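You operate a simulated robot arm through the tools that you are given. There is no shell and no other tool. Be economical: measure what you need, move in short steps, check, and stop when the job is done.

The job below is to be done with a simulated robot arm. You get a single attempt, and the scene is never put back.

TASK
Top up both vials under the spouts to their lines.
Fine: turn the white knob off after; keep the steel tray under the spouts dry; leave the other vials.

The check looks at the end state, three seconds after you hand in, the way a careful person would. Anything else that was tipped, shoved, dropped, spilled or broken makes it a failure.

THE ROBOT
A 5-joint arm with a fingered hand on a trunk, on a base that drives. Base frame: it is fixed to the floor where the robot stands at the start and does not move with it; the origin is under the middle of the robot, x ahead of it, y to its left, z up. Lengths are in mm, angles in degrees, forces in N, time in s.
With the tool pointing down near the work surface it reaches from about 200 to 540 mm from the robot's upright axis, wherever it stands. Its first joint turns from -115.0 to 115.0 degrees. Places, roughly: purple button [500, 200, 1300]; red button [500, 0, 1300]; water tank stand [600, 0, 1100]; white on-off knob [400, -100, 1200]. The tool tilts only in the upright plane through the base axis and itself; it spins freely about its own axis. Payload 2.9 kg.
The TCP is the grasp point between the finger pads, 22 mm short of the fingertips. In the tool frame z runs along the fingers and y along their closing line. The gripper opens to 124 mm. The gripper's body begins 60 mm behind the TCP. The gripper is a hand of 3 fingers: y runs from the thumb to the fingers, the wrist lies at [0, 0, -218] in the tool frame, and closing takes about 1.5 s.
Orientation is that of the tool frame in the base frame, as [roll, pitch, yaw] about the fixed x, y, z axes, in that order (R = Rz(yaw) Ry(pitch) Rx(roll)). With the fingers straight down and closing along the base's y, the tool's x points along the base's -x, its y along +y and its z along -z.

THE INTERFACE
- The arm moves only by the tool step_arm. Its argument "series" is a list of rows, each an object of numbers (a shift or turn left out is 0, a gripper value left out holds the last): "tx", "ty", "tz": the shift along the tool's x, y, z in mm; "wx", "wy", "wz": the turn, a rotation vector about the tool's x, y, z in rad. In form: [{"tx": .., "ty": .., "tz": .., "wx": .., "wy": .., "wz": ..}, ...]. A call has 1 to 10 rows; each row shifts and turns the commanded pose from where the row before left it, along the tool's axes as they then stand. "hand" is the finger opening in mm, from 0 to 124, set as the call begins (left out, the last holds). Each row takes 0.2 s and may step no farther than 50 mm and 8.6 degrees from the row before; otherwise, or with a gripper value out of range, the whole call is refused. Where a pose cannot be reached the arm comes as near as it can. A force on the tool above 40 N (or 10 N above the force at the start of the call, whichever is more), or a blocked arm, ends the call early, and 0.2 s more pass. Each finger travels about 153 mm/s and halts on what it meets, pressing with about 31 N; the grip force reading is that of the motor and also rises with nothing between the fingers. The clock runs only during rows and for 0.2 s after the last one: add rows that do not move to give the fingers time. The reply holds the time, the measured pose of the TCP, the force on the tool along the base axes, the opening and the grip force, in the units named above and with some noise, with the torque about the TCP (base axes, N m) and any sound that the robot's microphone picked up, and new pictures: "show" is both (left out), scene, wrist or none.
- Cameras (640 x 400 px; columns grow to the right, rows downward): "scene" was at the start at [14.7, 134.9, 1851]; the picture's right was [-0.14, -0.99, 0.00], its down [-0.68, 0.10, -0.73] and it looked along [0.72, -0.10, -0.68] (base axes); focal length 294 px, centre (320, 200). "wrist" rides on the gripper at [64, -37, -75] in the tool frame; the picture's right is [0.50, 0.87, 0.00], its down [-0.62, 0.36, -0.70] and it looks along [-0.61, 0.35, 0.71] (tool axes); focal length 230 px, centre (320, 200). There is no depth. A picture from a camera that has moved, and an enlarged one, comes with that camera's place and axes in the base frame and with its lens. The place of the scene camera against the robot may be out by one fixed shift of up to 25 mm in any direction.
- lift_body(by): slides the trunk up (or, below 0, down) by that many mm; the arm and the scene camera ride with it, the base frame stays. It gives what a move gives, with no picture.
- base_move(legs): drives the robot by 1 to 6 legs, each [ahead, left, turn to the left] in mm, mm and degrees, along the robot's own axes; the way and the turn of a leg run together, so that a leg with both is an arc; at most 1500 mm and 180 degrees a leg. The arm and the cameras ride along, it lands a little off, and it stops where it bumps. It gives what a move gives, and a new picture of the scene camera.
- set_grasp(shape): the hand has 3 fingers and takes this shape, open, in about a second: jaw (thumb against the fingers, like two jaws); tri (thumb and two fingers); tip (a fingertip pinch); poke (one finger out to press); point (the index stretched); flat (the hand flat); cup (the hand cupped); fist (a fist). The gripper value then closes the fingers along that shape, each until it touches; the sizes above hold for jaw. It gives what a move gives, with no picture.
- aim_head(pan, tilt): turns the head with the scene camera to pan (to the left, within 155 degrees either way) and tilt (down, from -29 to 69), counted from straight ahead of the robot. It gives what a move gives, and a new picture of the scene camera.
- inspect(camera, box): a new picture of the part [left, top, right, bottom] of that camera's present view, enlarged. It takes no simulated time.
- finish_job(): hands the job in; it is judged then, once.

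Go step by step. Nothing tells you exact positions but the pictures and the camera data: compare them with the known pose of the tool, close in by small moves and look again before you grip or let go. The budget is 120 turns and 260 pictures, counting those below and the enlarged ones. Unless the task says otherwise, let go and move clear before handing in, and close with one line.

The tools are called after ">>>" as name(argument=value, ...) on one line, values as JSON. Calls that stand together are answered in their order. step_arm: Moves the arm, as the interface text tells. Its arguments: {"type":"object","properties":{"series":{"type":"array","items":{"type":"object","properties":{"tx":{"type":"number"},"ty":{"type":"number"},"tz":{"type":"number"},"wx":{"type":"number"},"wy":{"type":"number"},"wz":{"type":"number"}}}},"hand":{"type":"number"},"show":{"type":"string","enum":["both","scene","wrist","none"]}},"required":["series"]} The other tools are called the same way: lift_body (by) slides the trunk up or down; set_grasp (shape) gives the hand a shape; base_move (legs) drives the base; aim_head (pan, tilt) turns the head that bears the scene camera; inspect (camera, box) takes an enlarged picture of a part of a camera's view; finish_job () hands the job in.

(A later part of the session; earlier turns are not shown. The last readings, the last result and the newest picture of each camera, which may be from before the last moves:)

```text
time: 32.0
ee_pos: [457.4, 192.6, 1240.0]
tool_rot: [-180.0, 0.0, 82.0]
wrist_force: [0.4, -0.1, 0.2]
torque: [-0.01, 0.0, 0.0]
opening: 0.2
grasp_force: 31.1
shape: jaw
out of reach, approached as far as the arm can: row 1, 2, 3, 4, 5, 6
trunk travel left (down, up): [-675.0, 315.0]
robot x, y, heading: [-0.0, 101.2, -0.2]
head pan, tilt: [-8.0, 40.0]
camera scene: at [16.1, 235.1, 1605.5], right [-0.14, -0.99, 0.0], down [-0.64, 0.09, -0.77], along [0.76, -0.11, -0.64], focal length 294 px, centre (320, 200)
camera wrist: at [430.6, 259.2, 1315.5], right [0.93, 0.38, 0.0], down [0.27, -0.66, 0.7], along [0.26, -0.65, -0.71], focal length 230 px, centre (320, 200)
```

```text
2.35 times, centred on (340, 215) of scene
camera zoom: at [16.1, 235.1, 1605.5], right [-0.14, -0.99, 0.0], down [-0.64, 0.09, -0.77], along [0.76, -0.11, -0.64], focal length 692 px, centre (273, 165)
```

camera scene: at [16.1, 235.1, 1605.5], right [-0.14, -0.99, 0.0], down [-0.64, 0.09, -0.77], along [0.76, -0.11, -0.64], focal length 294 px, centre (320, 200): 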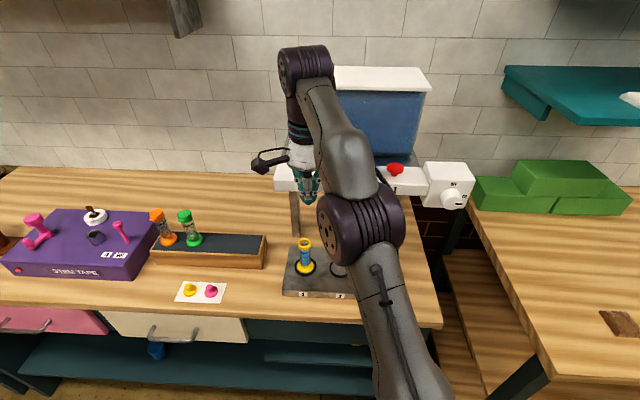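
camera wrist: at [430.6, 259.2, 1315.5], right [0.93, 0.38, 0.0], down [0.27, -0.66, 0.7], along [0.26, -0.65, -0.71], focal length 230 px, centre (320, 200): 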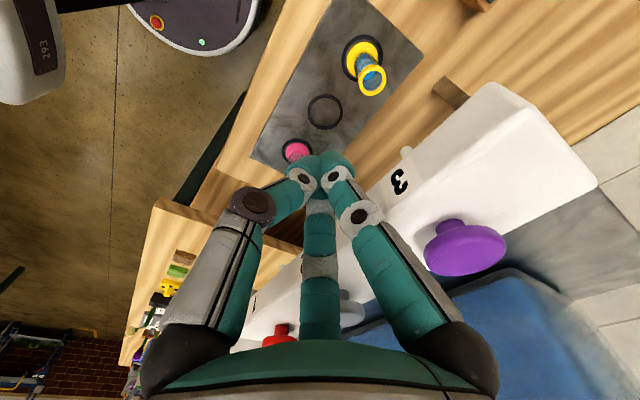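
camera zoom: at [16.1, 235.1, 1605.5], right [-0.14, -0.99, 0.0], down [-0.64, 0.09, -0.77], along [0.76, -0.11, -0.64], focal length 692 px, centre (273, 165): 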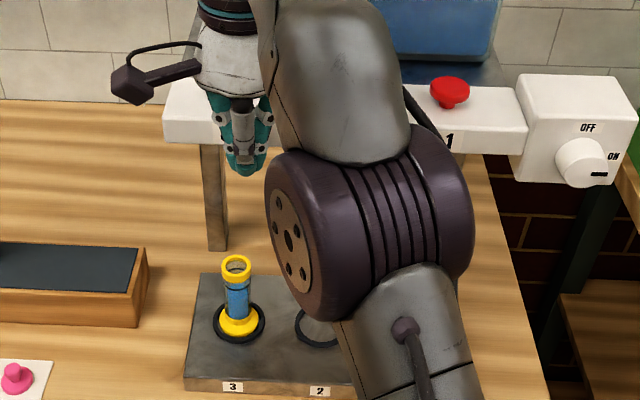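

The trunk is too low for that reach, and the arm sagged in front of the bar without touching anything. I'll raise the trunk before going further.

>>> lift_body(by=150)

>>> step_arm(series=[{}])

```text
time: 33.8
ee_pos: [455.4, 190.1, 1391.8]
tool_rot: [179.9, 0.1, 82.1]
wrist_force: [0.0, 0.2, -0.9]
torque: [-0.01, -0.04, -0.01]
opening: 0.1
grasp_force: 31.2
shape: jaw
trunk travel left (down, up): [-825.0, 165.0]
robot x, y, heading: [-3.3, 97.3, -0.5]
head pan, tilt: [-8.0, 40.0]
```

```text
time: 34.2
ee_pos: [456.3, 190.4, 1390.8]
tool_rot: [179.8, -0.1, 82.1]
wrist_force: [0.7, -0.1, 0.5]
torque: [-0.01, -0.04, 0.01]
opening: 0.0
grasp_force: 31.8
shape: jaw
trunk travel left (down, up): [-825.0, 165.0]
robot x, y, heading: [-2.9, 98.5, -0.4]
head pan, tilt: [-8.0, 40.0]
camera scene: at [14.7, 234.3, 1755.5], right [-0.14, -0.99, 0.0], down [-0.64, 0.09, -0.77], along [0.76, -0.11, -0.64], focal length 294 px, centre (320, 200)
camera wrist: at [429.2, 258.2, 1466.3], right [0.93, 0.38, 0.0], down [0.27, -0.66, 0.7], along [0.26, -0.65, -0.71], focal length 230 px, centre (320, 200)
```

scene: 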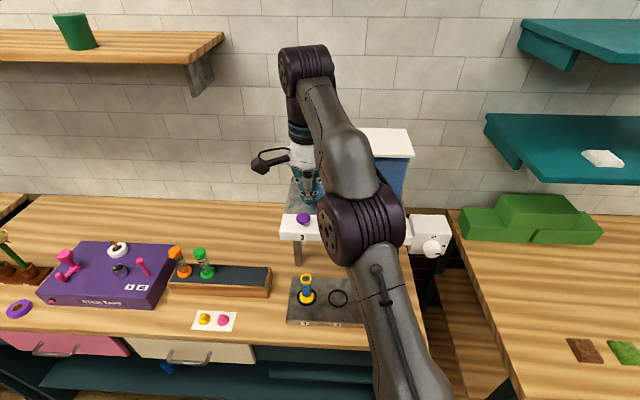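
wrist: 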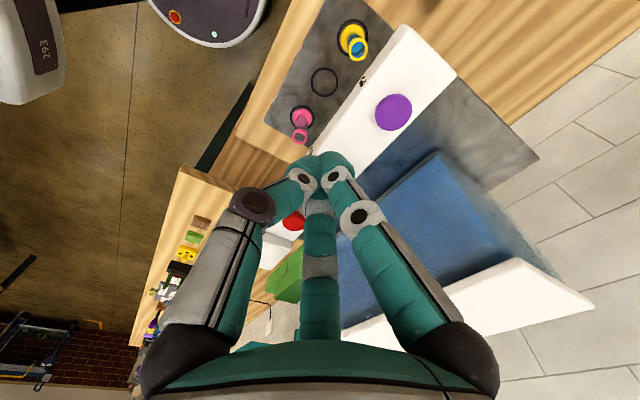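

Commands restart from the measured pose. Two wrist views put purple at (527,200,1256). I'll move above it.

>>> step_arm(series=[{"tx": 9.6, "ty": 34.3, "tz": 10}, {"tx": 9.6, "ty": 34.3, "tz": 10}])

```text
time: 34.8
ee_pos: [490.6, 192.8, 1347.2]
tool_rot: [179.8, 0.0, 82.1]
wrist_force: [-0.3, -0.4, 0.0]
torque: [-0.02, 0.01, -0.01]
opening: 0.3
grasp_force: 30.8
shape: jaw
out of reach, approached as far as the arm can: row 1, 2
trunk travel left (down, up): [-825.0, 165.0]
robot x, y, heading: [1.6, 99.8, -0.4]
head pan, tilt: [-8.0, 40.0]
camera scene: at [15.3, 234.4, 1755.6], right [-0.14, -0.99, 0.0], down [-0.64, 0.09, -0.77], along [0.76, -0.11, -0.64], focal length 294 px, centre (320, 200)
camera wrist: at [463.0, 259.2, 1422.5], right [0.93, 0.38, 0.0], down [0.27, -0.66, 0.7], along [0.26, -0.65, -0.71], focal length 230 px, centre (320, 200)
```

scene: 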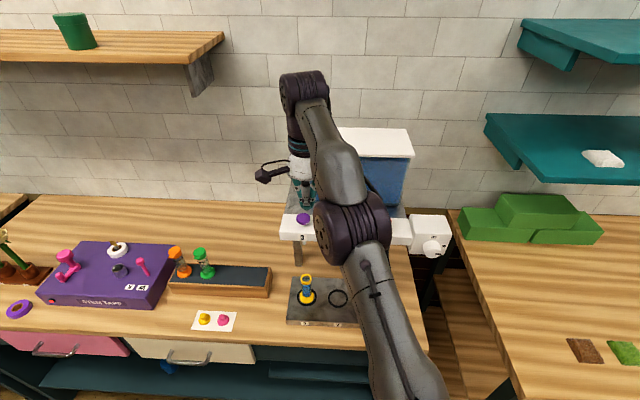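
wrist: 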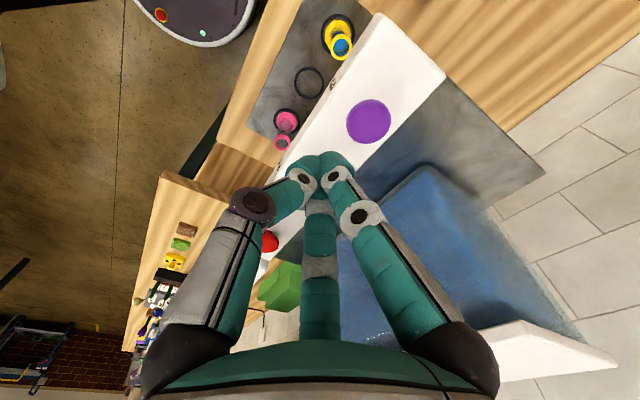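

The arm is at its boundary, and reach improves with the shoulder higher. I'll raise the trunk another 150 and then descend over purple.

>>> lift_body(by=150)

>>> step_arm(series=[{"tz": 40}, {"tz": 40}, {"tz": 40}, {"tx": 6, "ty": 17}, {"tx": 6, "ty": 18}])

```text
time: 36.5
ee_pos: [487.9, 193.0, 1497.2]
tool_rot: [180.0, 0.0, 82.1]
wrist_force: [0.0, -0.5, 0.3]
torque: [-0.02, 0.02, 0.0]
opening: 0.2
grasp_force: 31.0
shape: jaw
trunk travel left (down, up): [-975.0, 15.0]
robot x, y, heading: [-4.5, 98.1, -0.3]
head pan, tilt: [-8.0, 40.0]
```

```text
time: 37.7
ee_pos: [526.9, 199.1, 1376.2]
tool_rot: [180.0, 0.0, 82.1]
wrist_force: [-0.1, -0.1, 0.3]
torque: [0.0, -0.01, -0.01]
opening: 0.0
grasp_force: 31.1
shape: jaw
trunk travel left (down, up): [-975.0, 15.0]
robot x, y, heading: [-4.4, 102.0, -0.3]
head pan, tilt: [-8.0, 40.0]
camera scene: at [17.1, 234.8, 1905.5], right [-0.14, -0.99, 0.0], down [-0.64, 0.09, -0.77], along [0.76, -0.11, -0.64], focal length 294 px, centre (320, 200)
camera wrist: at [500.2, 266.0, 1451.3], right [0.93, 0.38, 0.0], down [0.27, -0.66, 0.7], along [0.26, -0.65, -0.71], focal length 230 px, centre (320, 200)
```

scene: 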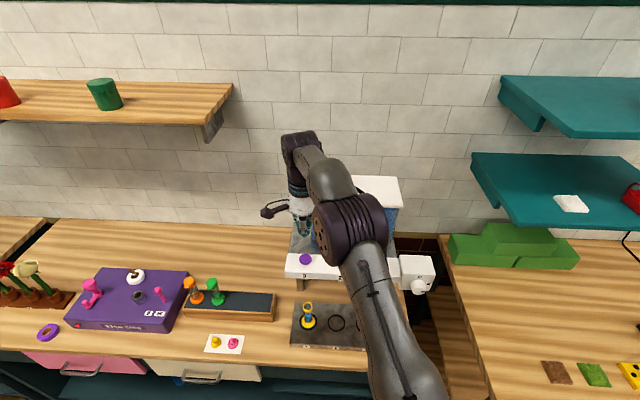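
wrist: 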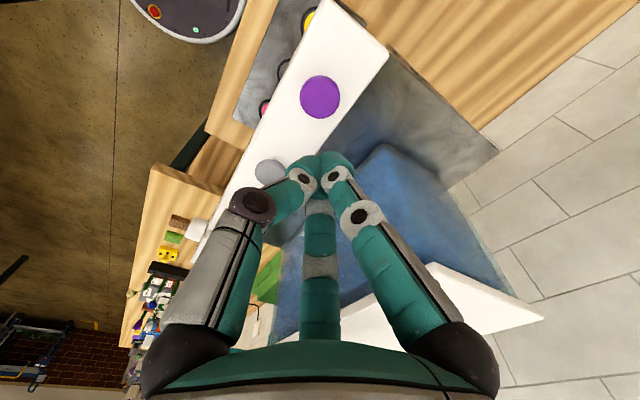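

Aligned with purple at (527,198). I'll descend to just above it.

>>> step_arm(series=[{"tz": 40}, {"tz": 35, "tx": -1}])

>>> inspect(camera="scene", box=[280, 200, 360, 260])

>>> inspect(camera="scene", box=[290, 293, 330, 343])

```text
time: 38.3
ee_pos: [526.3, 197.8, 1303.7]
tool_rot: [179.9, -0.1, 82.2]
wrist_force: [-0.2, 0.8, 0.2]
torque: [0.0, 0.0, 0.0]
opening: 0.0
grasp_force: 30.9
shape: jaw
trunk travel left (down, up): [-975.0, 15.0]
robot x, y, heading: [-1.9, 96.7, -0.3]
head pan, tilt: [-8.0, 40.0]
camera scene: at [16.4, 234.6, 1905.5], right [-0.14, -0.99, 0.0], down [-0.64, 0.09, -0.77], along [0.76, -0.11, -0.64], focal length 294 px, centre (320, 200)
camera wrist: at [499.4, 264.6, 1378.0], right [0.93, 0.38, 0.0], down [0.27, -0.66, 0.7], along [0.26, -0.65, -0.71], focal length 230 px, centre (320, 200)
```

scene: 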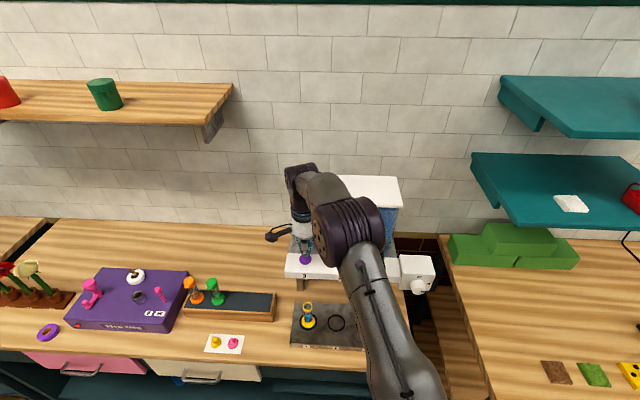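
wrist: 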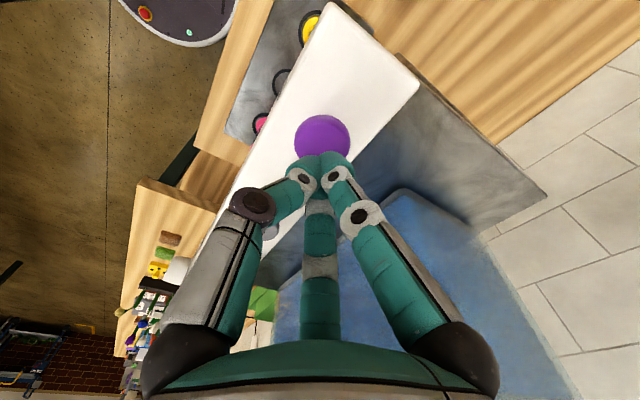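

```text
6.67 times, centred on (320, 230) of scene
camera zoom: at [16.4, 234.6, 1905.5], right [-0.14, -0.99, 0.0], down [-0.64, 0.09, -0.77], along [0.76, -0.11, -0.64], focal length 1959 px, centre (320, 0)
```

zoom: 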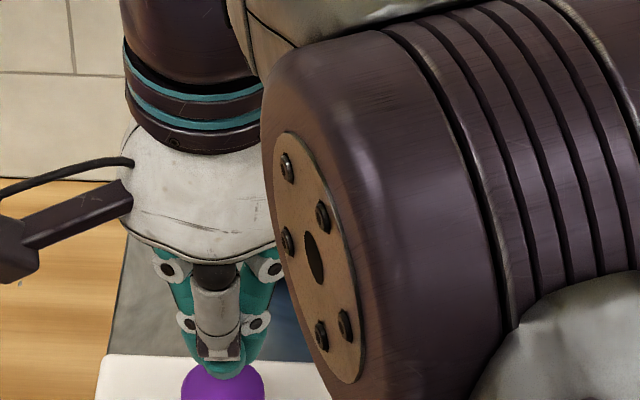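

```text
8.00 times, centred on (310, 318) of scene
camera zoom: at [16.4, 234.6, 1905.5], right [-0.14, -0.99, 0.0], down [-0.64, 0.09, -0.77], along [0.76, -0.11, -0.64], focal length 2351 px, centre (400, -744)
```

zoom: 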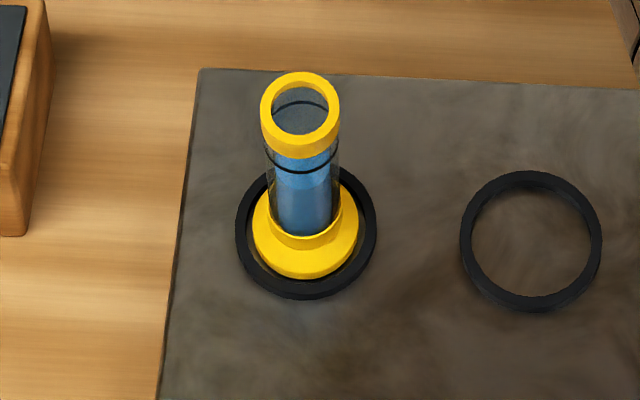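

The fingertip is centred over purple with about 22 mm of clearance. I'll approach contact gently.

>>> step_arm(series=[{"tz": 8}, {"tz": 6}, {"tz": 4}], show="wrist")

>>> inspect(camera="scene", box=[280, 240, 340, 340])

```text
time: 39.1
ee_pos: [525.1, 197.5, 1284.8]
tool_rot: [179.9, -0.1, 82.1]
wrist_force: [0.8, 0.1, 1.8]
torque: [-0.02, 0.0, -0.02]
opening: 0.0
grasp_force: 31.0
shape: jaw
trunk travel left (down, up): [-975.0, 15.0]
robot x, y, heading: [-4.3, 96.8, -0.3]
head pan, tilt: [-8.0, 40.0]
camera wrist: at [498.6, 265.0, 1360.1], right [0.93, 0.38, 0.0], down [0.27, -0.66, 0.7], along [0.26, -0.65, -0.71], focal length 230 px, centre (320, 200)
```

wrist: 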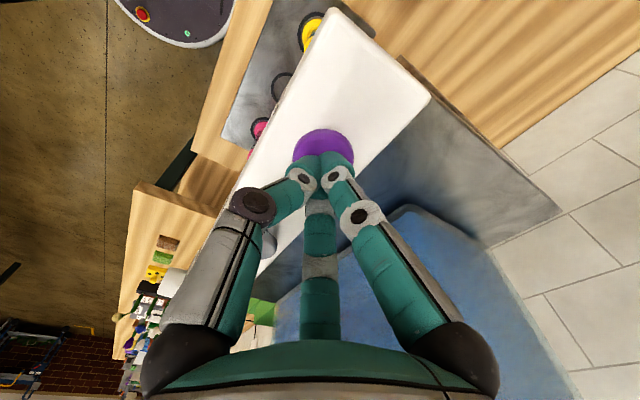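

```text
4.00 times, centred on (310, 290) of scene
camera zoom: at [14.2, 234.1, 1905.6], right [-0.14, -0.99, 0.0], down [-0.64, 0.09, -0.77], along [0.76, -0.11, -0.64], focal length 1176 px, centre (360, -160)
```

zoom: 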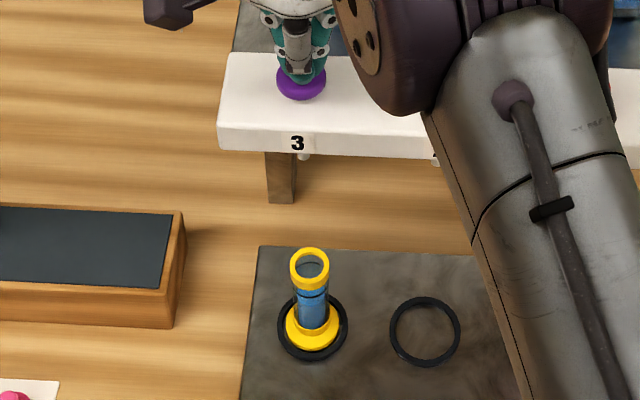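

>>> step_arm(series=[{"tz": 4}], show="none")

>>> inspect(camera="scene", box=[280, 240, 340, 340])

```text
time: 39.5
ee_pos: [526.0, 198.0, 1281.6]
tool_rot: [179.9, -0.1, 82.2]
wrist_force: [-1.2, -0.7, 3.0]
torque: [-0.07, -0.01, 0.01]
opening: 0.1
grasp_force: 30.5
shape: jaw
trunk travel left (down, up): [-975.0, 15.0]
robot x, y, heading: [-6.0, 102.1, -0.3]
head pan, tilt: [-8.0, 40.0]
heard: click
```

```text
4.00 times, centred on (310, 290) of scene
camera zoom: at [14.3, 233.7, 1905.6], right [-0.14, -0.99, 0.0], down [-0.64, 0.09, -0.77], along [0.76, -0.11, -0.64], focal length 1176 px, centre (360, -160)
```

zoom: 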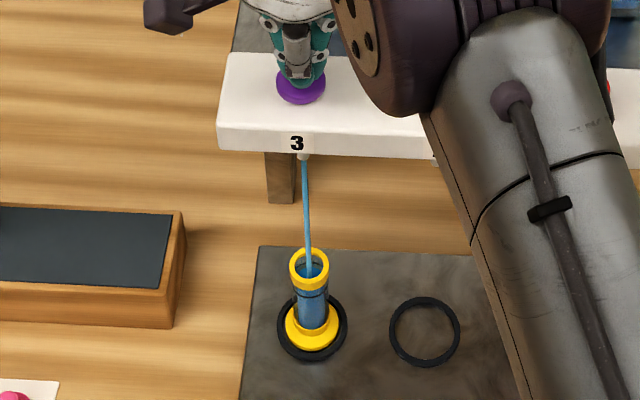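

A click and a stream straight into vial 3. I'll back off to see whether it's momentary.

>>> step_arm(series=[{"tz": -8}], show="none")

>>> inspect(camera="scene", box=[290, 255, 330, 343])

>>> inspect(camera="scene", box=[298, 298, 322, 330])

```text
time: 39.9
ee_pos: [526.8, 199.1, 1289.0]
tool_rot: [179.9, 0.0, 82.2]
wrist_force: [0.4, -1.0, -0.3]
torque: [0.0, 0.04, 0.01]
opening: 0.0
grasp_force: 30.7
shape: jaw
trunk travel left (down, up): [-975.0, 15.0]
robot x, y, heading: [-3.2, 100.8, -0.1]
head pan, tilt: [-8.0, 40.0]
```

```text
4.55 times, centred on (310, 299) of scene
camera zoom: at [14.6, 234.6, 1905.5], right [-0.14, -0.99, 0.0], down [-0.64, 0.09, -0.77], along [0.76, -0.11, -0.64], focal length 1336 px, centre (366, -250)
```

zoom: 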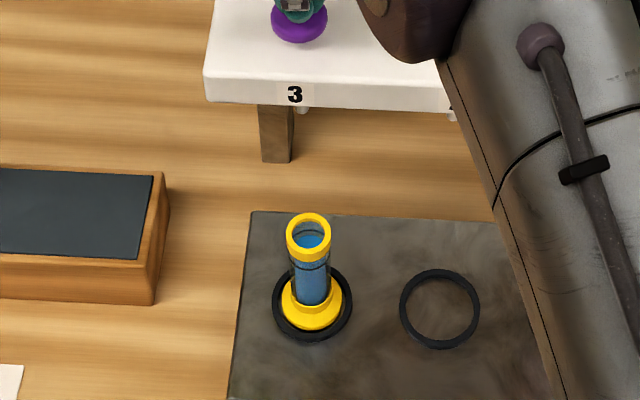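

```text
12.50 times, centred on (310, 314) of scene
camera zoom: at [14.6, 234.6, 1905.5], right [-0.14, -0.99, 0.0], down [-0.64, 0.09, -0.77], along [0.76, -0.11, -0.64], focal length 3673 px, centre (445, -1225)
```

zoom: 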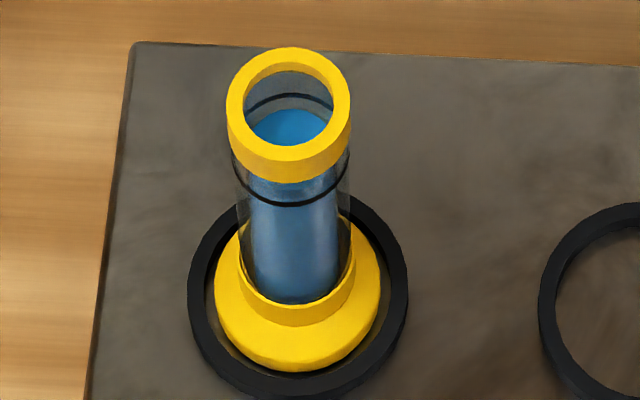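

Releasing stops it. The liquid surface now lines up with the ring within about 1 mm, and I'll verify that from a flatter angle later. Next I'll move above red, near (485,13).

>>> step_arm(series=[{"tz": -40}, {"tz": -15}, {"tx": -47.5, "ty": -4}, {"tx": -47.5, "ty": -4}, {"tx": -47.5, "ty": -4}, {"tx": -47.4, "ty": -4}])

>>> inspect(camera="scene", box=[290, 220, 410, 350])

```text
time: 41.3
ee_pos: [484.1, 8.3, 1343.7]
tool_rot: [179.8, -0.1, 82.1]
wrist_force: [1.0, -0.4, 0.5]
torque: [-0.01, 0.03, -0.02]
opening: 0.0
grasp_force: 30.9
shape: jaw
trunk travel left (down, up): [-975.0, 15.0]
robot x, y, heading: [-1.3, 101.9, -0.3]
head pan, tilt: [-8.0, 40.0]
camera scene: at [14.3, 231.2, 1905.8], right [-0.14, -0.99, 0.0], down [-0.64, 0.09, -0.77], along [0.76, -0.11, -0.64], focal length 294 px, centre (320, 200)
camera wrist: at [456.6, 75.6, 1418.4], right [0.93, 0.38, 0.0], down [0.27, -0.66, 0.7], along [0.27, -0.65, -0.71], focal length 230 px, centre (320, 200)
```

scene: 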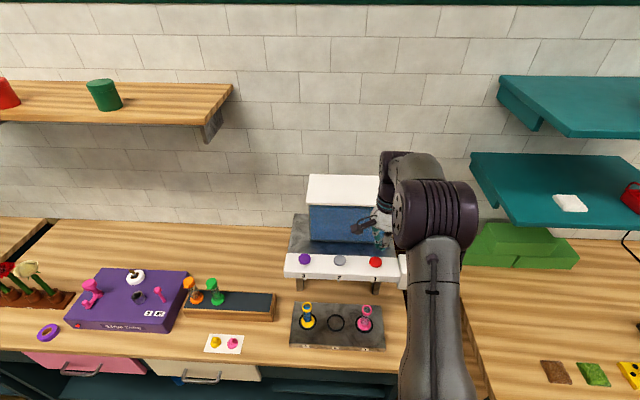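
wrist: 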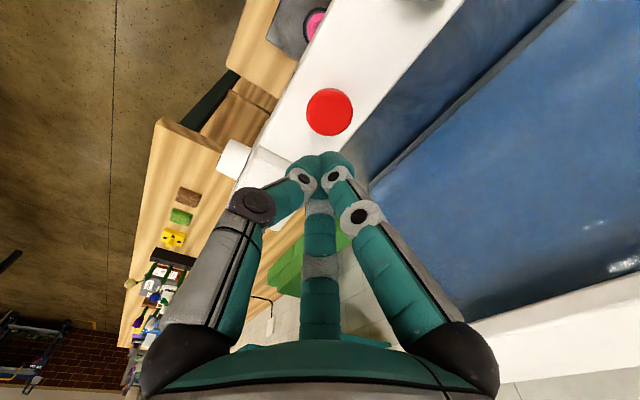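

```text
3.08 times, centred on (350, 285) of scene
camera zoom: at [14.3, 231.2, 1905.8], right [-0.14, -0.99, 0.0], down [-0.64, 0.09, -0.77], along [0.76, -0.11, -0.64], focal length 904 px, centre (228, -62)
```

zoom: 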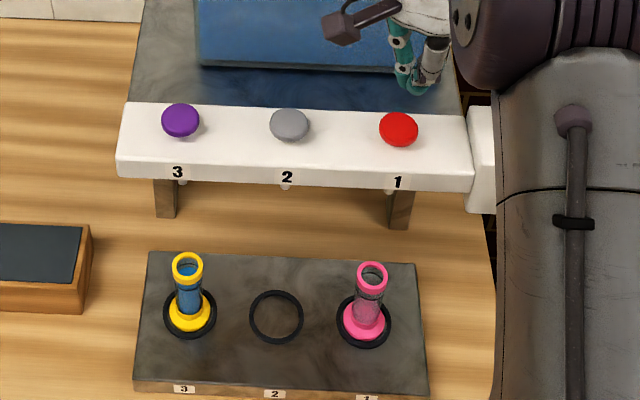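

Red is at (491,12.4), and vial 1 stays visible. I'll correct and descend to just above it.

>>> step_arm(series=[{"tx": 4.9, "ty": 6.4, "tz": 25}, {"tz": 20}, {"tz": 10}], show="wrist")

>>> inspect(camera="scene", box=[350, 290, 382, 338])

```text
time: 42.1
ee_pos: [491.7, 15.8, 1288.9]
tool_rot: [179.9, 0.0, 82.1]
wrist_force: [1.3, 0.0, -0.1]
torque: [0.01, 0.01, 0.0]
opening: 0.0
grasp_force: 30.7
shape: jaw
trunk travel left (down, up): [-975.0, 15.0]
robot x, y, heading: [-0.7, 100.7, -0.2]
head pan, tilt: [-8.0, 40.0]
camera wrist: at [464.2, 83.0, 1364.3], right [0.93, 0.38, 0.0], down [0.27, -0.66, 0.7], along [0.26, -0.65, -0.71], focal length 230 px, centre (320, 200)
```

wrist: 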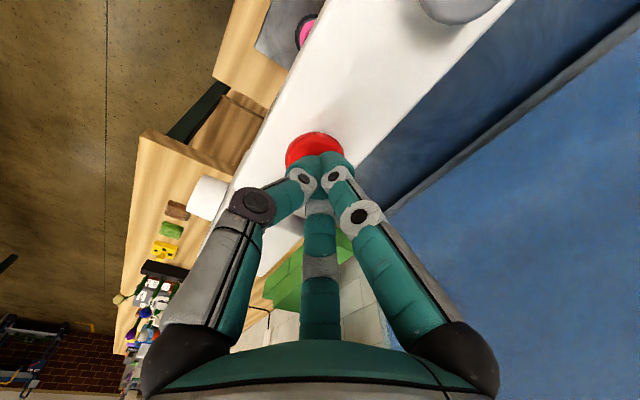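

```text
8.33 times, centred on (366, 314) of scene
camera zoom: at [14.6, 234.7, 1905.5], right [-0.14, -0.99, 0.0], down [-0.64, 0.09, -0.77], along [0.76, -0.11, -0.64], focal length 2449 px, centre (-63, -750)
```

zoom: 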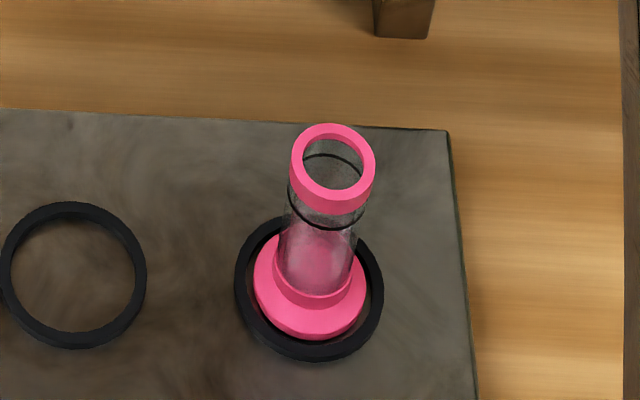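

>>> step_arm(series=[{"tz": 4}, {"tz": 3.5}], show="none")

>>> inspect(camera="scene", box=[340, 250, 400, 340])

```text
time: 42.7
ee_pos: [491.8, 16.7, 1281.6]
tool_rot: [-180.0, 0.0, 82.0]
wrist_force: [0.6, 0.1, 2.7]
torque: [-0.07, -0.05, 0.01]
opening: 0.2
grasp_force: 30.7
shape: jaw
trunk travel left (down, up): [-975.0, 15.0]
robot x, y, heading: [-0.7, 102.1, -0.5]
head pan, tilt: [-8.0, 40.0]
heard: click
```

```text
4.44 times, centred on (370, 295) of scene
camera zoom: at [14.8, 234.3, 1905.6], right [-0.14, -0.99, 0.0], down [-0.64, 0.09, -0.77], along [0.76, -0.11, -0.64], focal length 1306 px, centre (98, -222)
```

zoom: 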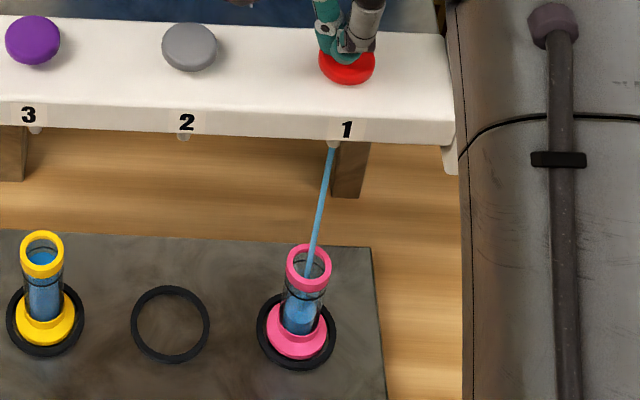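

>>> step_arm(series=[{"tz": -8}], show="none")

>>> inspect(camera="scene", box=[354, 298, 378, 330])

>>> inspect(camera="scene", box=[298, 298, 322, 330])

```text
time: 43.1
ee_pos: [489.6, 16.1, 1289.7]
tool_rot: [-180.0, 0.1, 82.2]
wrist_force: [0.4, 0.6, 0.0]
torque: [0.01, 0.02, 0.02]
opening: 0.1
grasp_force: 31.2
shape: jaw
trunk travel left (down, up): [-975.0, 15.0]
robot x, y, heading: [-7.5, 102.3, -0.4]
head pan, tilt: [-8.0, 40.0]
```

```text
12.50 times, centred on (366, 314) of scene
camera zoom: at [14.5, 234.4, 1905.5], right [-0.14, -0.99, 0.0], down [-0.64, 0.09, -0.77], along [0.76, -0.11, -0.64], focal length 3673 px, centre (-255, -1225)
```

zoom: 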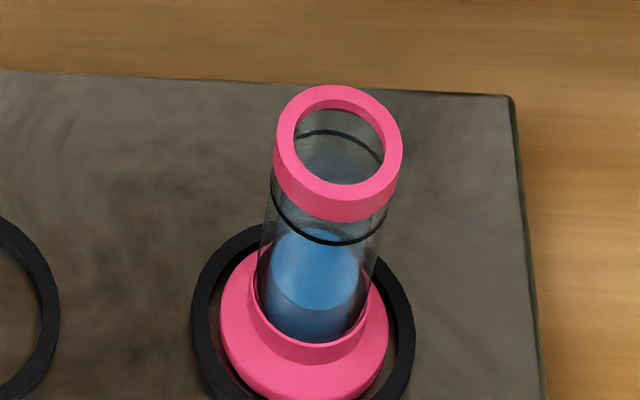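

```text
12.50 times, centred on (310, 314) of scene
camera zoom: at [14.5, 234.4, 1905.5], right [-0.14, -0.99, 0.0], down [-0.64, 0.09, -0.77], along [0.76, -0.11, -0.64], focal length 3673 px, centre (445, -1225)
```

zoom: 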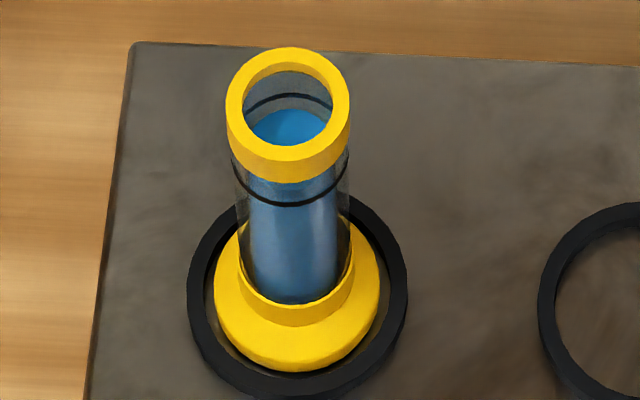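

Vial 1 rose but is still well below the line. I'll repeat the same press once to calibrate.

>>> step_arm(series=[{"tz": 4.5}, {"tz": 3.5}], show="none")

>>> step_arm(series=[{"tz": -8}], show="none")

>>> inspect(camera="scene", box=[354, 298, 378, 330])

```text
time: 43.7
ee_pos: [491.3, 16.1, 1280.9]
tool_rot: [179.9, 0.0, 82.1]
wrist_force: [1.3, -0.7, 3.8]
torque: [-0.03, -0.01, 0.0]
opening: 0.1
grasp_force: 31.0
shape: jaw
trunk travel left (down, up): [-975.0, 15.0]
robot x, y, heading: [-3.8, 99.7, -0.5]
head pan, tilt: [-8.0, 40.0]
heard: click
```

```text
time: 44.1
ee_pos: [488.7, 15.3, 1288.3]
tool_rot: [180.0, 0.0, 82.1]
wrist_force: [-0.2, -0.2, 0.9]
torque: [0.0, 0.06, 0.01]
opening: 0.1
grasp_force: 31.3
shape: jaw
trunk travel left (down, up): [-975.0, 15.0]
robot x, y, heading: [-2.6, 103.1, -0.4]
head pan, tilt: [-8.0, 40.0]
```

```text
12.50 times, centred on (366, 314) of scene
camera zoom: at [14.5, 234.5, 1905.5], right [-0.14, -0.99, 0.0], down [-0.64, 0.09, -0.77], along [0.76, -0.11, -0.64], focal length 3673 px, centre (-255, -1225)
```

zoom: 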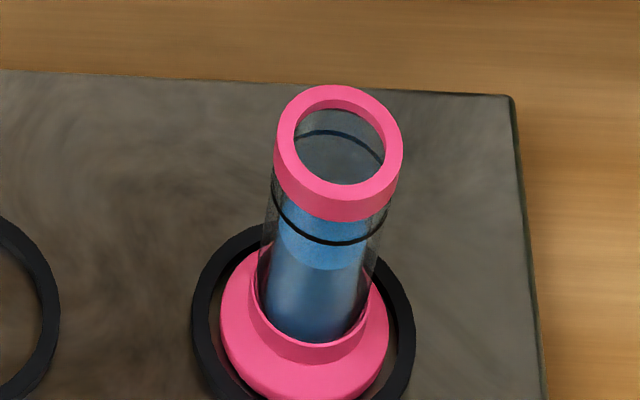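

That press raised it about 40 px and about 41 px remain, so one more identical press.

>>> step_arm(series=[{"tz": 4.5}, {"tz": 3.5}], show="none")

>>> step_arm(series=[{"tz": -8}], show="none")

>>> inspect(camera="scene", box=[354, 298, 378, 330])

```text
time: 44.7
ee_pos: [489.9, 15.8, 1281.0]
tool_rot: [179.9, 0.0, 82.0]
wrist_force: [0.1, 0.8, 1.6]
torque: [0.0, -0.01, 0.0]
opening: 0.0
grasp_force: 31.2
shape: jaw
trunk travel left (down, up): [-975.0, 15.0]
robot x, y, heading: [-1.6, 99.6, -0.1]
head pan, tilt: [-8.0, 40.0]
heard: click
```

```text
time: 45.1
ee_pos: [490.5, 16.5, 1288.4]
tool_rot: [179.9, 0.0, 82.1]
wrist_force: [0.8, 1.0, 0.1]
torque: [-0.04, -0.04, -0.03]
opening: 0.0
grasp_force: 30.8
shape: jaw
trunk travel left (down, up): [-975.0, 15.0]
robot x, y, heading: [-3.1, 96.6, -0.4]
head pan, tilt: [-8.0, 40.0]
```

```text
12.50 times, centred on (366, 314) of scene
camera zoom: at [14.7, 234.3, 1905.5], right [-0.14, -0.99, 0.0], down [-0.64, 0.09, -0.77], along [0.76, -0.11, -0.64], focal length 3673 px, centre (-255, -1225)
```

zoom: 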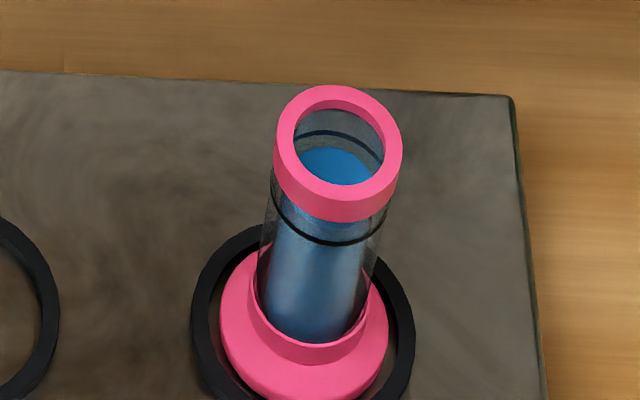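

Both surfaces now match their rings from above. I'll retreat and back the robot out to the earlier knob stance, then check levels from a flatter angle before shutting off.

>>> step_arm(series=[{"tz": -40}, {"tz": -40}], show="none")

>>> base_move(legs=[[-216, -98, 0]])

>>> lift_body(by=-300)

>>> aim_head(pan=-8, tilt=40)

```text
time: 45.7
ee_pos: [491.7, 15.3, 1370.7]
tool_rot: [179.9, 0.0, 82.0]
wrist_force: [0.3, 0.6, -0.1]
torque: [0.0, -0.01, 0.0]
opening: 0.1
grasp_force: 31.3
shape: jaw
trunk travel left (down, up): [-975.0, 15.0]
robot x, y, heading: [-3.9, 100.7, -0.2]
head pan, tilt: [-8.0, 40.0]
```

```text
time: 47.5
ee_pos: [274.2, -80.6, 1368.8]
tool_rot: [-180.0, 0.0, 82.3]
wrist_force: [-0.5, -0.2, 0.1]
torque: [0.0, 0.0, 0.03]
opening: 0.0
grasp_force: 30.5
shape: jaw
trunk travel left (down, up): [-975.0, 15.0]
robot x, y, heading: [-223.4, 1.0, -0.0]
head pan, tilt: [-8.0, 40.0]
camera scene: at [-204.0, 136.2, 1905.5], right [-0.14, -0.99, 0.0], down [-0.64, 0.09, -0.77], along [0.76, -0.11, -0.64], focal length 294 px, centre (320, 200)
```

scene: 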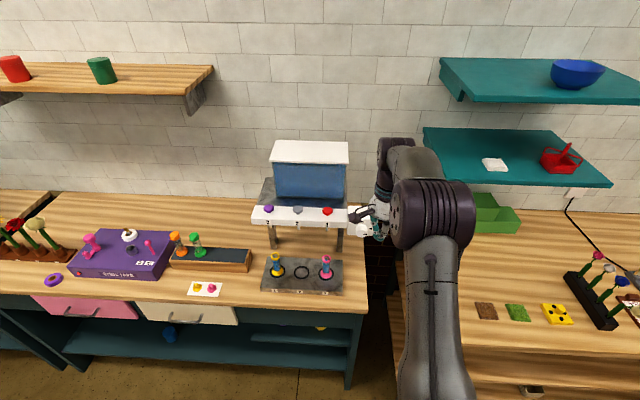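

```text
time: 50.5
ee_pos: [272.5, -82.7, 1068.6]
tool_rot: [179.9, 0.0, 82.3]
wrist_force: [-0.1, 0.5, 0.9]
torque: [0.0, -0.03, 0.01]
opening: 0.1
grasp_force: 30.7
shape: jaw
trunk travel left (down, up): [-675.0, 315.0]
robot x, y, heading: [-224.2, -1.8, 0.0]
head pan, tilt: [-8.0, 40.0]
```

```text
time: 51.1
ee_pos: [271.4, -81.9, 1068.7]
tool_rot: [179.8, 0.1, 82.4]
wrist_force: [0.5, -0.2, -1.1]
torque: [0.03, -0.02, 0.04]
opening: 0.2
grasp_force: 30.8
shape: jaw
trunk travel left (down, up): [-675.0, 315.0]
robot x, y, heading: [-221.0, 2.7, -0.1]
head pan, tilt: [-8.0, 40.0]
camera scene: at [-205.7, 135.4, 1605.6], right [-0.14, -0.99, 0.0], down [-0.64, 0.09, -0.77], along [0.76, -0.11, -0.64], focal length 294 px, centre (320, 200)
```

scene: 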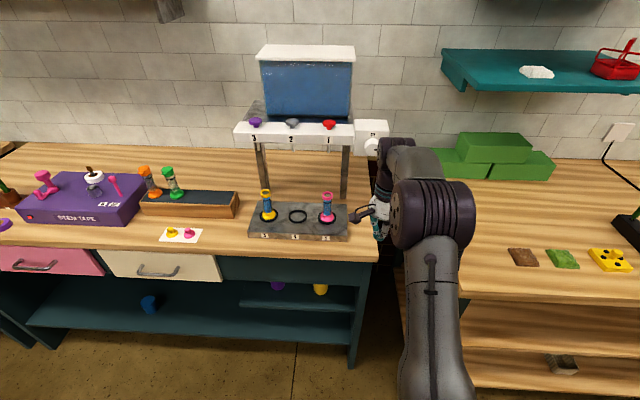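

>>> inspect(camera="scene", box=[259, 186, 277, 224])

>>> inspect(camera="scene", box=[318, 188, 336, 226])

>>> inspect(camera="scene", box=[235, 180, 365, 250])

```text
10.53 times, centred on (268, 205) of scene
camera zoom: at [-205.7, 135.4, 1605.6], right [-0.14, -0.99, 0.0], down [-0.64, 0.09, -0.77], along [0.76, -0.11, -0.64], focal length 3093 px, centre (867, 147)
```

zoom: 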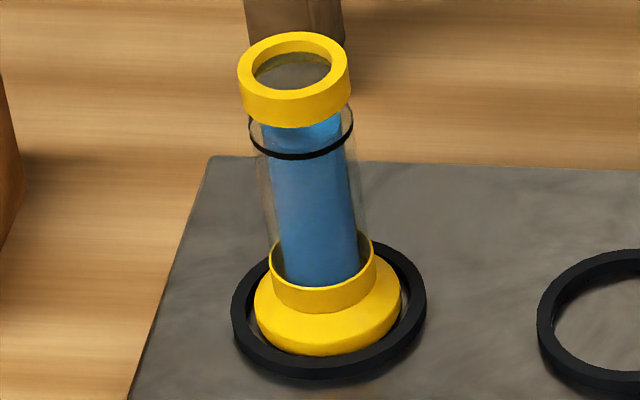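

```text
10.53 times, centred on (327, 207) of scene
camera zoom: at [-205.7, 135.4, 1605.6], right [-0.14, -0.99, 0.0], down [-0.64, 0.09, -0.77], along [0.76, -0.11, -0.64], focal length 3093 px, centre (246, 126)
```

zoom: 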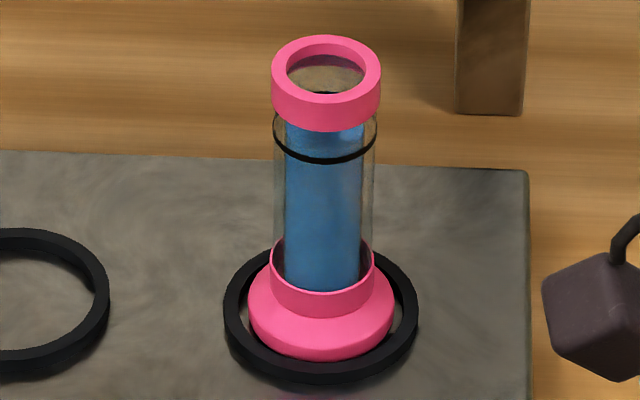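

```text
4.92 times, centred on (300, 215) of scene
camera zoom: at [-205.7, 135.4, 1605.6], right [-0.14, -0.99, 0.0], down [-0.64, 0.09, -0.77], along [0.76, -0.11, -0.64], focal length 1447 px, centre (418, 126)
```

zoom: 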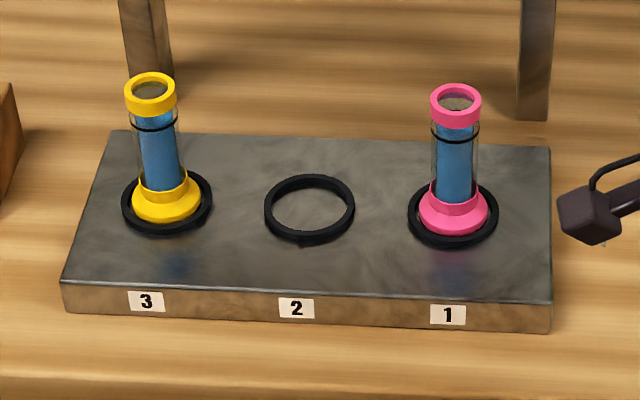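

>>> inspect(camera="scene", box=[263, 194, 273, 204])

>>> inspect(camera="scene", box=[322, 196, 332, 206])

```text
16.00 times, centred on (268, 199) of scene
camera zoom: at [-205.7, 135.4, 1605.6], right [-0.14, -0.99, 0.0], down [-0.64, 0.09, -0.77], along [0.76, -0.11, -0.64], focal length 4702 px, centre (1152, 216)
```

zoom: 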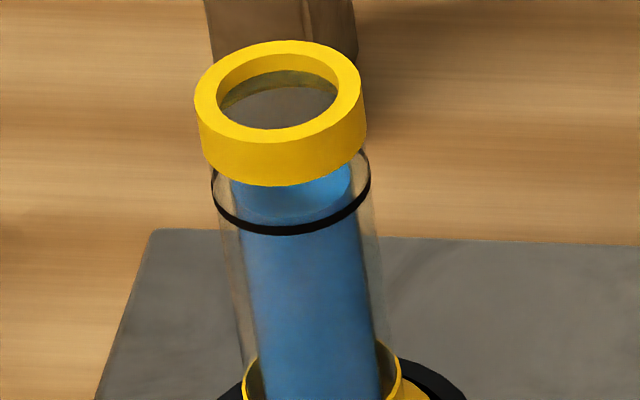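

```text
16.00 times, centred on (327, 201) of scene
camera zoom: at [-205.7, 135.4, 1605.6], right [-0.14, -0.99, 0.0], down [-0.64, 0.09, -0.77], along [0.76, -0.11, -0.64], focal length 4702 px, centre (208, 184)
```

zoom: 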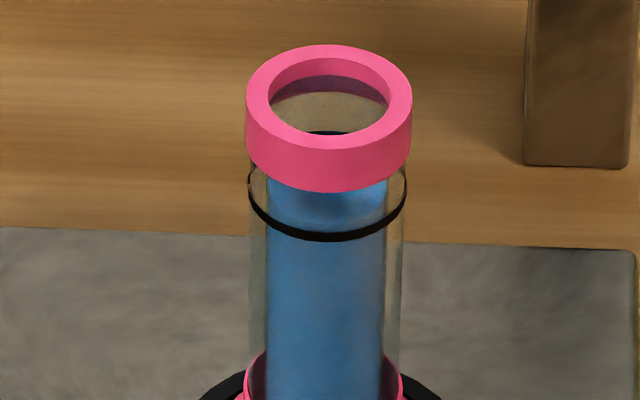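

Both look within 1–2 mm of their lines, but I want a near-level view to be sure. I'll retract the arm and lower the trunk.

>>> step_arm(series=[{"ty": -40, "tz": -40}, {"ty": -40, "tz": -40}, {"ty": -40, "tz": -40}, {"ty": -40, "tz": -40}, {"tz": -30}], show="none")

>>> lift_body(by=-400)

>>> aim_head(pan=-8, tilt=20)

```text
refused: row 1 steps farther than a row can; nothing moved
```

```text
time: 54.9
ee_pos: [273.0, -81.9, 669.7]
tool_rot: [179.8, -0.1, 82.2]
wrist_force: [-0.1, 0.3, 1.1]
torque: [0.01, -0.03, 0.02]
opening: 0.1
grasp_force: 31.1
shape: jaw
trunk travel left (down, up): [-275.0, 715.0]
robot x, y, heading: [-224.9, 2.8, 0.2]
head pan, tilt: [-8.0, 40.0]
```

```text
time: 55.8
ee_pos: [271.7, -81.6, 669.4]
tool_rot: [179.9, 0.0, 82.3]
wrist_force: [0.0, -0.7, 0.5]
torque: [0.03, 0.01, 0.02]
opening: 0.0
grasp_force: 30.7
shape: jaw
trunk travel left (down, up): [-275.0, 715.0]
robot x, y, heading: [-220.0, 0.9, 0.0]
head pan, tilt: [-8.0, 20.0]
camera scene: at [-197.7, 134.2, 1236.9], right [-0.14, -0.99, 0.0], down [-0.34, 0.05, -0.94], along [0.93, -0.13, -0.34], focal length 294 px, centre (320, 200)
```

scene: 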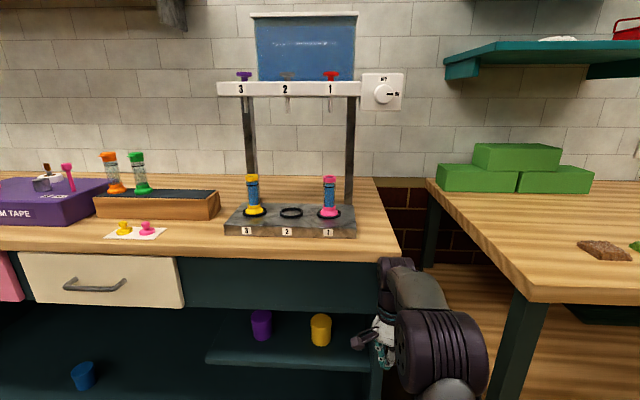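

The retract was refused for step size, but the lowering cleared everything with no contact forces. I'll inspect the levels from here.

>>> inspect(camera="scene", box=[240, 172, 264, 187])

>>> inspect(camera="scene", box=[317, 174, 341, 189])

>>> inspect(camera="scene", box=[340, 240, 480, 400])

```text
16.00 times, centred on (252, 180) of scene
camera zoom: at [-197.7, 134.2, 1236.9], right [-0.14, -0.99, 0.0], down [-0.34, 0.05, -0.94], along [0.93, -0.13, -0.34], focal length 4702 px, centre (1408, 528)
```

zoom: 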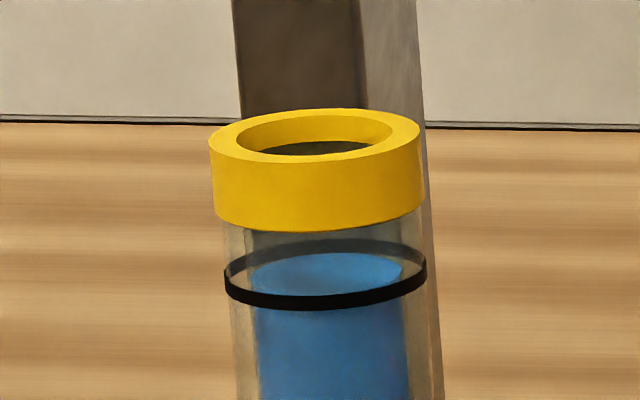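

```text
16.00 times, centred on (329, 182) of scene
camera zoom: at [-197.7, 134.2, 1236.9], right [-0.14, -0.99, 0.0], down [-0.34, 0.05, -0.94], along [0.93, -0.13, -0.34], focal length 4702 px, centre (176, 496)
```

zoom: 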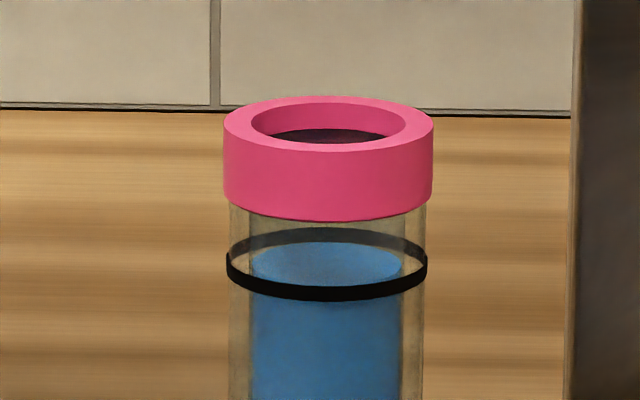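

```text
2.50 times, centred on (410, 320) of scene
camera zoom: at [-197.7, 134.2, 1236.9], right [-0.14, -0.99, 0.0], down [-0.34, 0.05, -0.94], along [0.93, -0.13, -0.34], focal length 735 px, centre (95, -100)
```

zoom: 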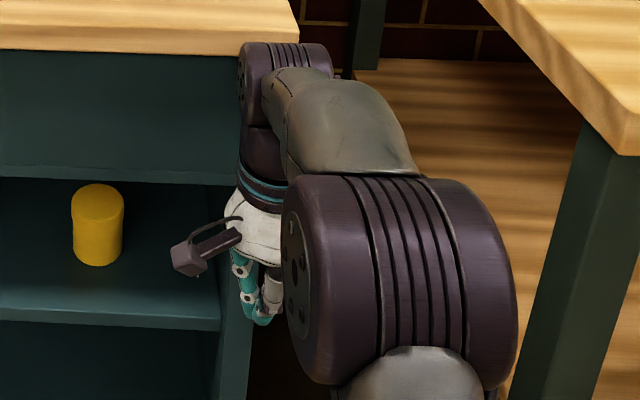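

From a near-level view, both surfaces coincide with their rings. I'll raise the trunk and tilt the tool horizontal again to turn the knob off.

>>> lift_body(by=400)

>>> step_arm(series=[{"tx": 16, "ty": 1}, {"tz": -13.1, "ty": 1.5, "wx": -0.1428}, {"tz": -12.8, "ty": 3.4, "wx": -0.1428}, {"tz": -12.2, "ty": 5.1, "wx": -0.1428}, {"tz": -11.3, "ty": 6.8, "wx": -0.1428}, {"tz": -10.2, "ty": 8.4, "wx": -0.1428}], show="none")

```text
time: 59.6
ee_pos: [272.7, -81.8, 1068.8]
tool_rot: [179.9, 0.0, 82.4]
wrist_force: [0.0, -0.2, -0.1]
torque: [-0.01, -0.01, -0.02]
opening: 0.0
grasp_force: 30.8
shape: jaw
trunk travel left (down, up): [-675.0, 315.0]
robot x, y, heading: [-221.5, 3.7, -0.3]
head pan, tilt: [-8.0, 20.0]
```

```text
time: 61.0
ee_pos: [280.5, -65.6, 1136.9]
tool_rot: [138.9, 0.4, 82.0]
wrist_force: [0.2, 0.6, -0.2]
torque: [0.0, 0.01, 0.0]
opening: 0.0
grasp_force: 31.3
shape: jaw
trunk travel left (down, up): [-675.0, 315.0]
robot x, y, heading: [-224.3, 2.8, -0.2]
head pan, tilt: [-8.0, 20.0]
```

>>> step_arm(series=[{"tz": -8.9, "ty": 9.7, "wx": -0.1428}, {"tz": -7.5, "ty": 10.9, "wx": -0.1428}, {"tz": -5.8, "ty": 11.8, "wx": -0.1428}, {"tz": -4, "ty": 12.5, "wx": -0.1428}, {"tz": -2.3, "ty": 13, "wx": -0.1428}, {"tz": -0.4, "ty": 13.2, "wx": -0.1428}, {}, {}], hand=124)

```text
time: 62.8
ee_pos: [294.5, -63.4, 1214.9]
tool_rot: [89.8, 0.0, 82.0]
wrist_force: [-0.3, 0.3, -0.6]
torque: [0.02, 0.0, 0.01]
opening: 123.8
grasp_force: 0.1
shape: jaw
out of reach, approached as far as the arm can: row 3
trunk travel left (down, up): [-675.0, 315.0]
robot x, y, heading: [-219.7, 0.6, -0.2]
head pan, tilt: [-8.0, 20.0]
camera scene: at [-197.5, 134.2, 1637.0], right [-0.14, -0.99, 0.0], down [-0.34, 0.05, -0.94], along [0.93, -0.13, -0.34], focal length 294 px, centre (320, 200)
camera wrist: at [228.9, 9.1, 1177.7], right [0.07, 0.5, 0.87], down [-0.78, -0.51, 0.36], along [0.62, -0.7, 0.35], focal length 230 px, centre (320, 200)
```

scene: 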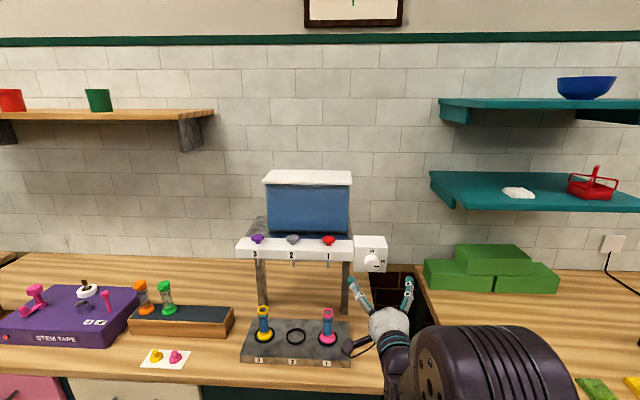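
wrist: 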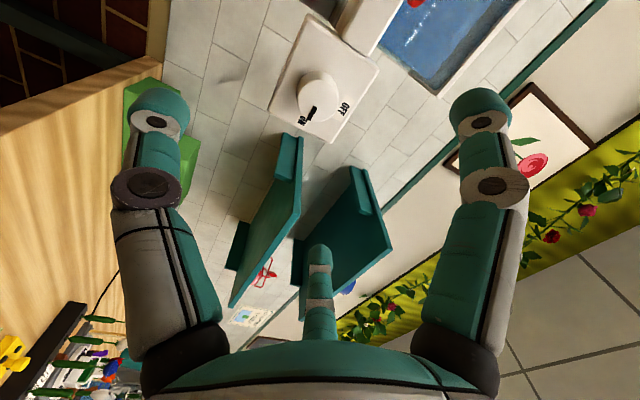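

>>> step_arm(series=[{"tz": 39, "tx": -1, "ty": -0.8}, {"tz": 39, "tx": -1, "ty": -0.8}, {"tz": 39, "tx": -1.2, "ty": -0.8}, {}], show="wrist")

>>> inspect(camera="scene", box=[330, 220, 430, 320])

```text
time: 63.8
ee_pos: [405.8, -81.0, 1210.3]
tool_rot: [89.9, 0.0, 81.9]
wrist_force: [-0.3, -0.2, -0.2]
torque: [0.04, 0.01, 0.01]
opening: 123.9
grasp_force: 0.0
shape: jaw
trunk travel left (down, up): [-675.0, 315.0]
robot x, y, heading: [-224.4, 0.4, 0.1]
head pan, tilt: [-8.0, 20.0]
camera wrist: at [341.5, -8.2, 1172.5], right [0.07, 0.5, 0.87], down [-0.78, -0.51, 0.36], along [0.62, -0.7, 0.35], focal length 230 px, centre (320, 200)
```

wrist: 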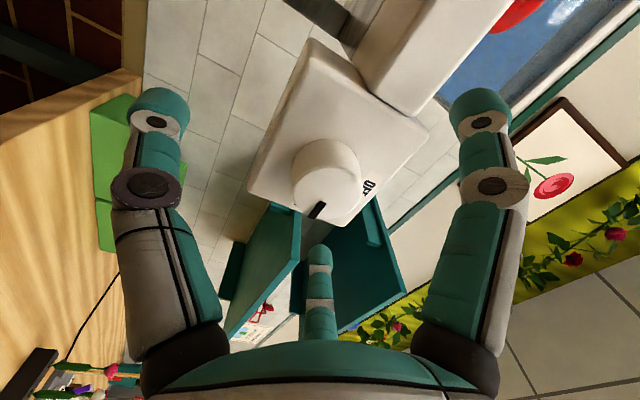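

```text
4.00 times, centred on (380, 270) of scene
camera zoom: at [-198.9, 134.4, 1637.0], right [-0.14, -0.99, 0.0], down [-0.34, 0.05, -0.94], along [0.93, -0.13, -0.34], focal length 1176 px, centre (80, -80)
```

zoom: 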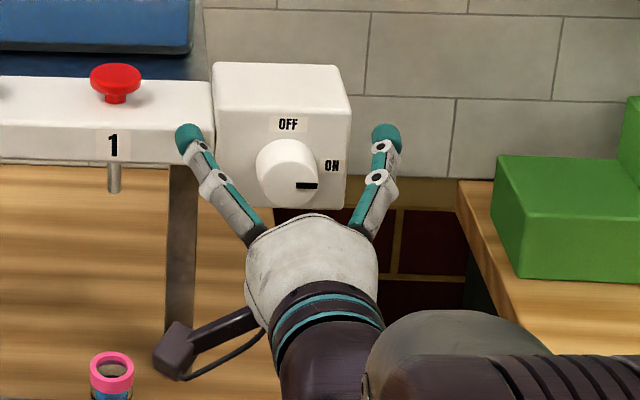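

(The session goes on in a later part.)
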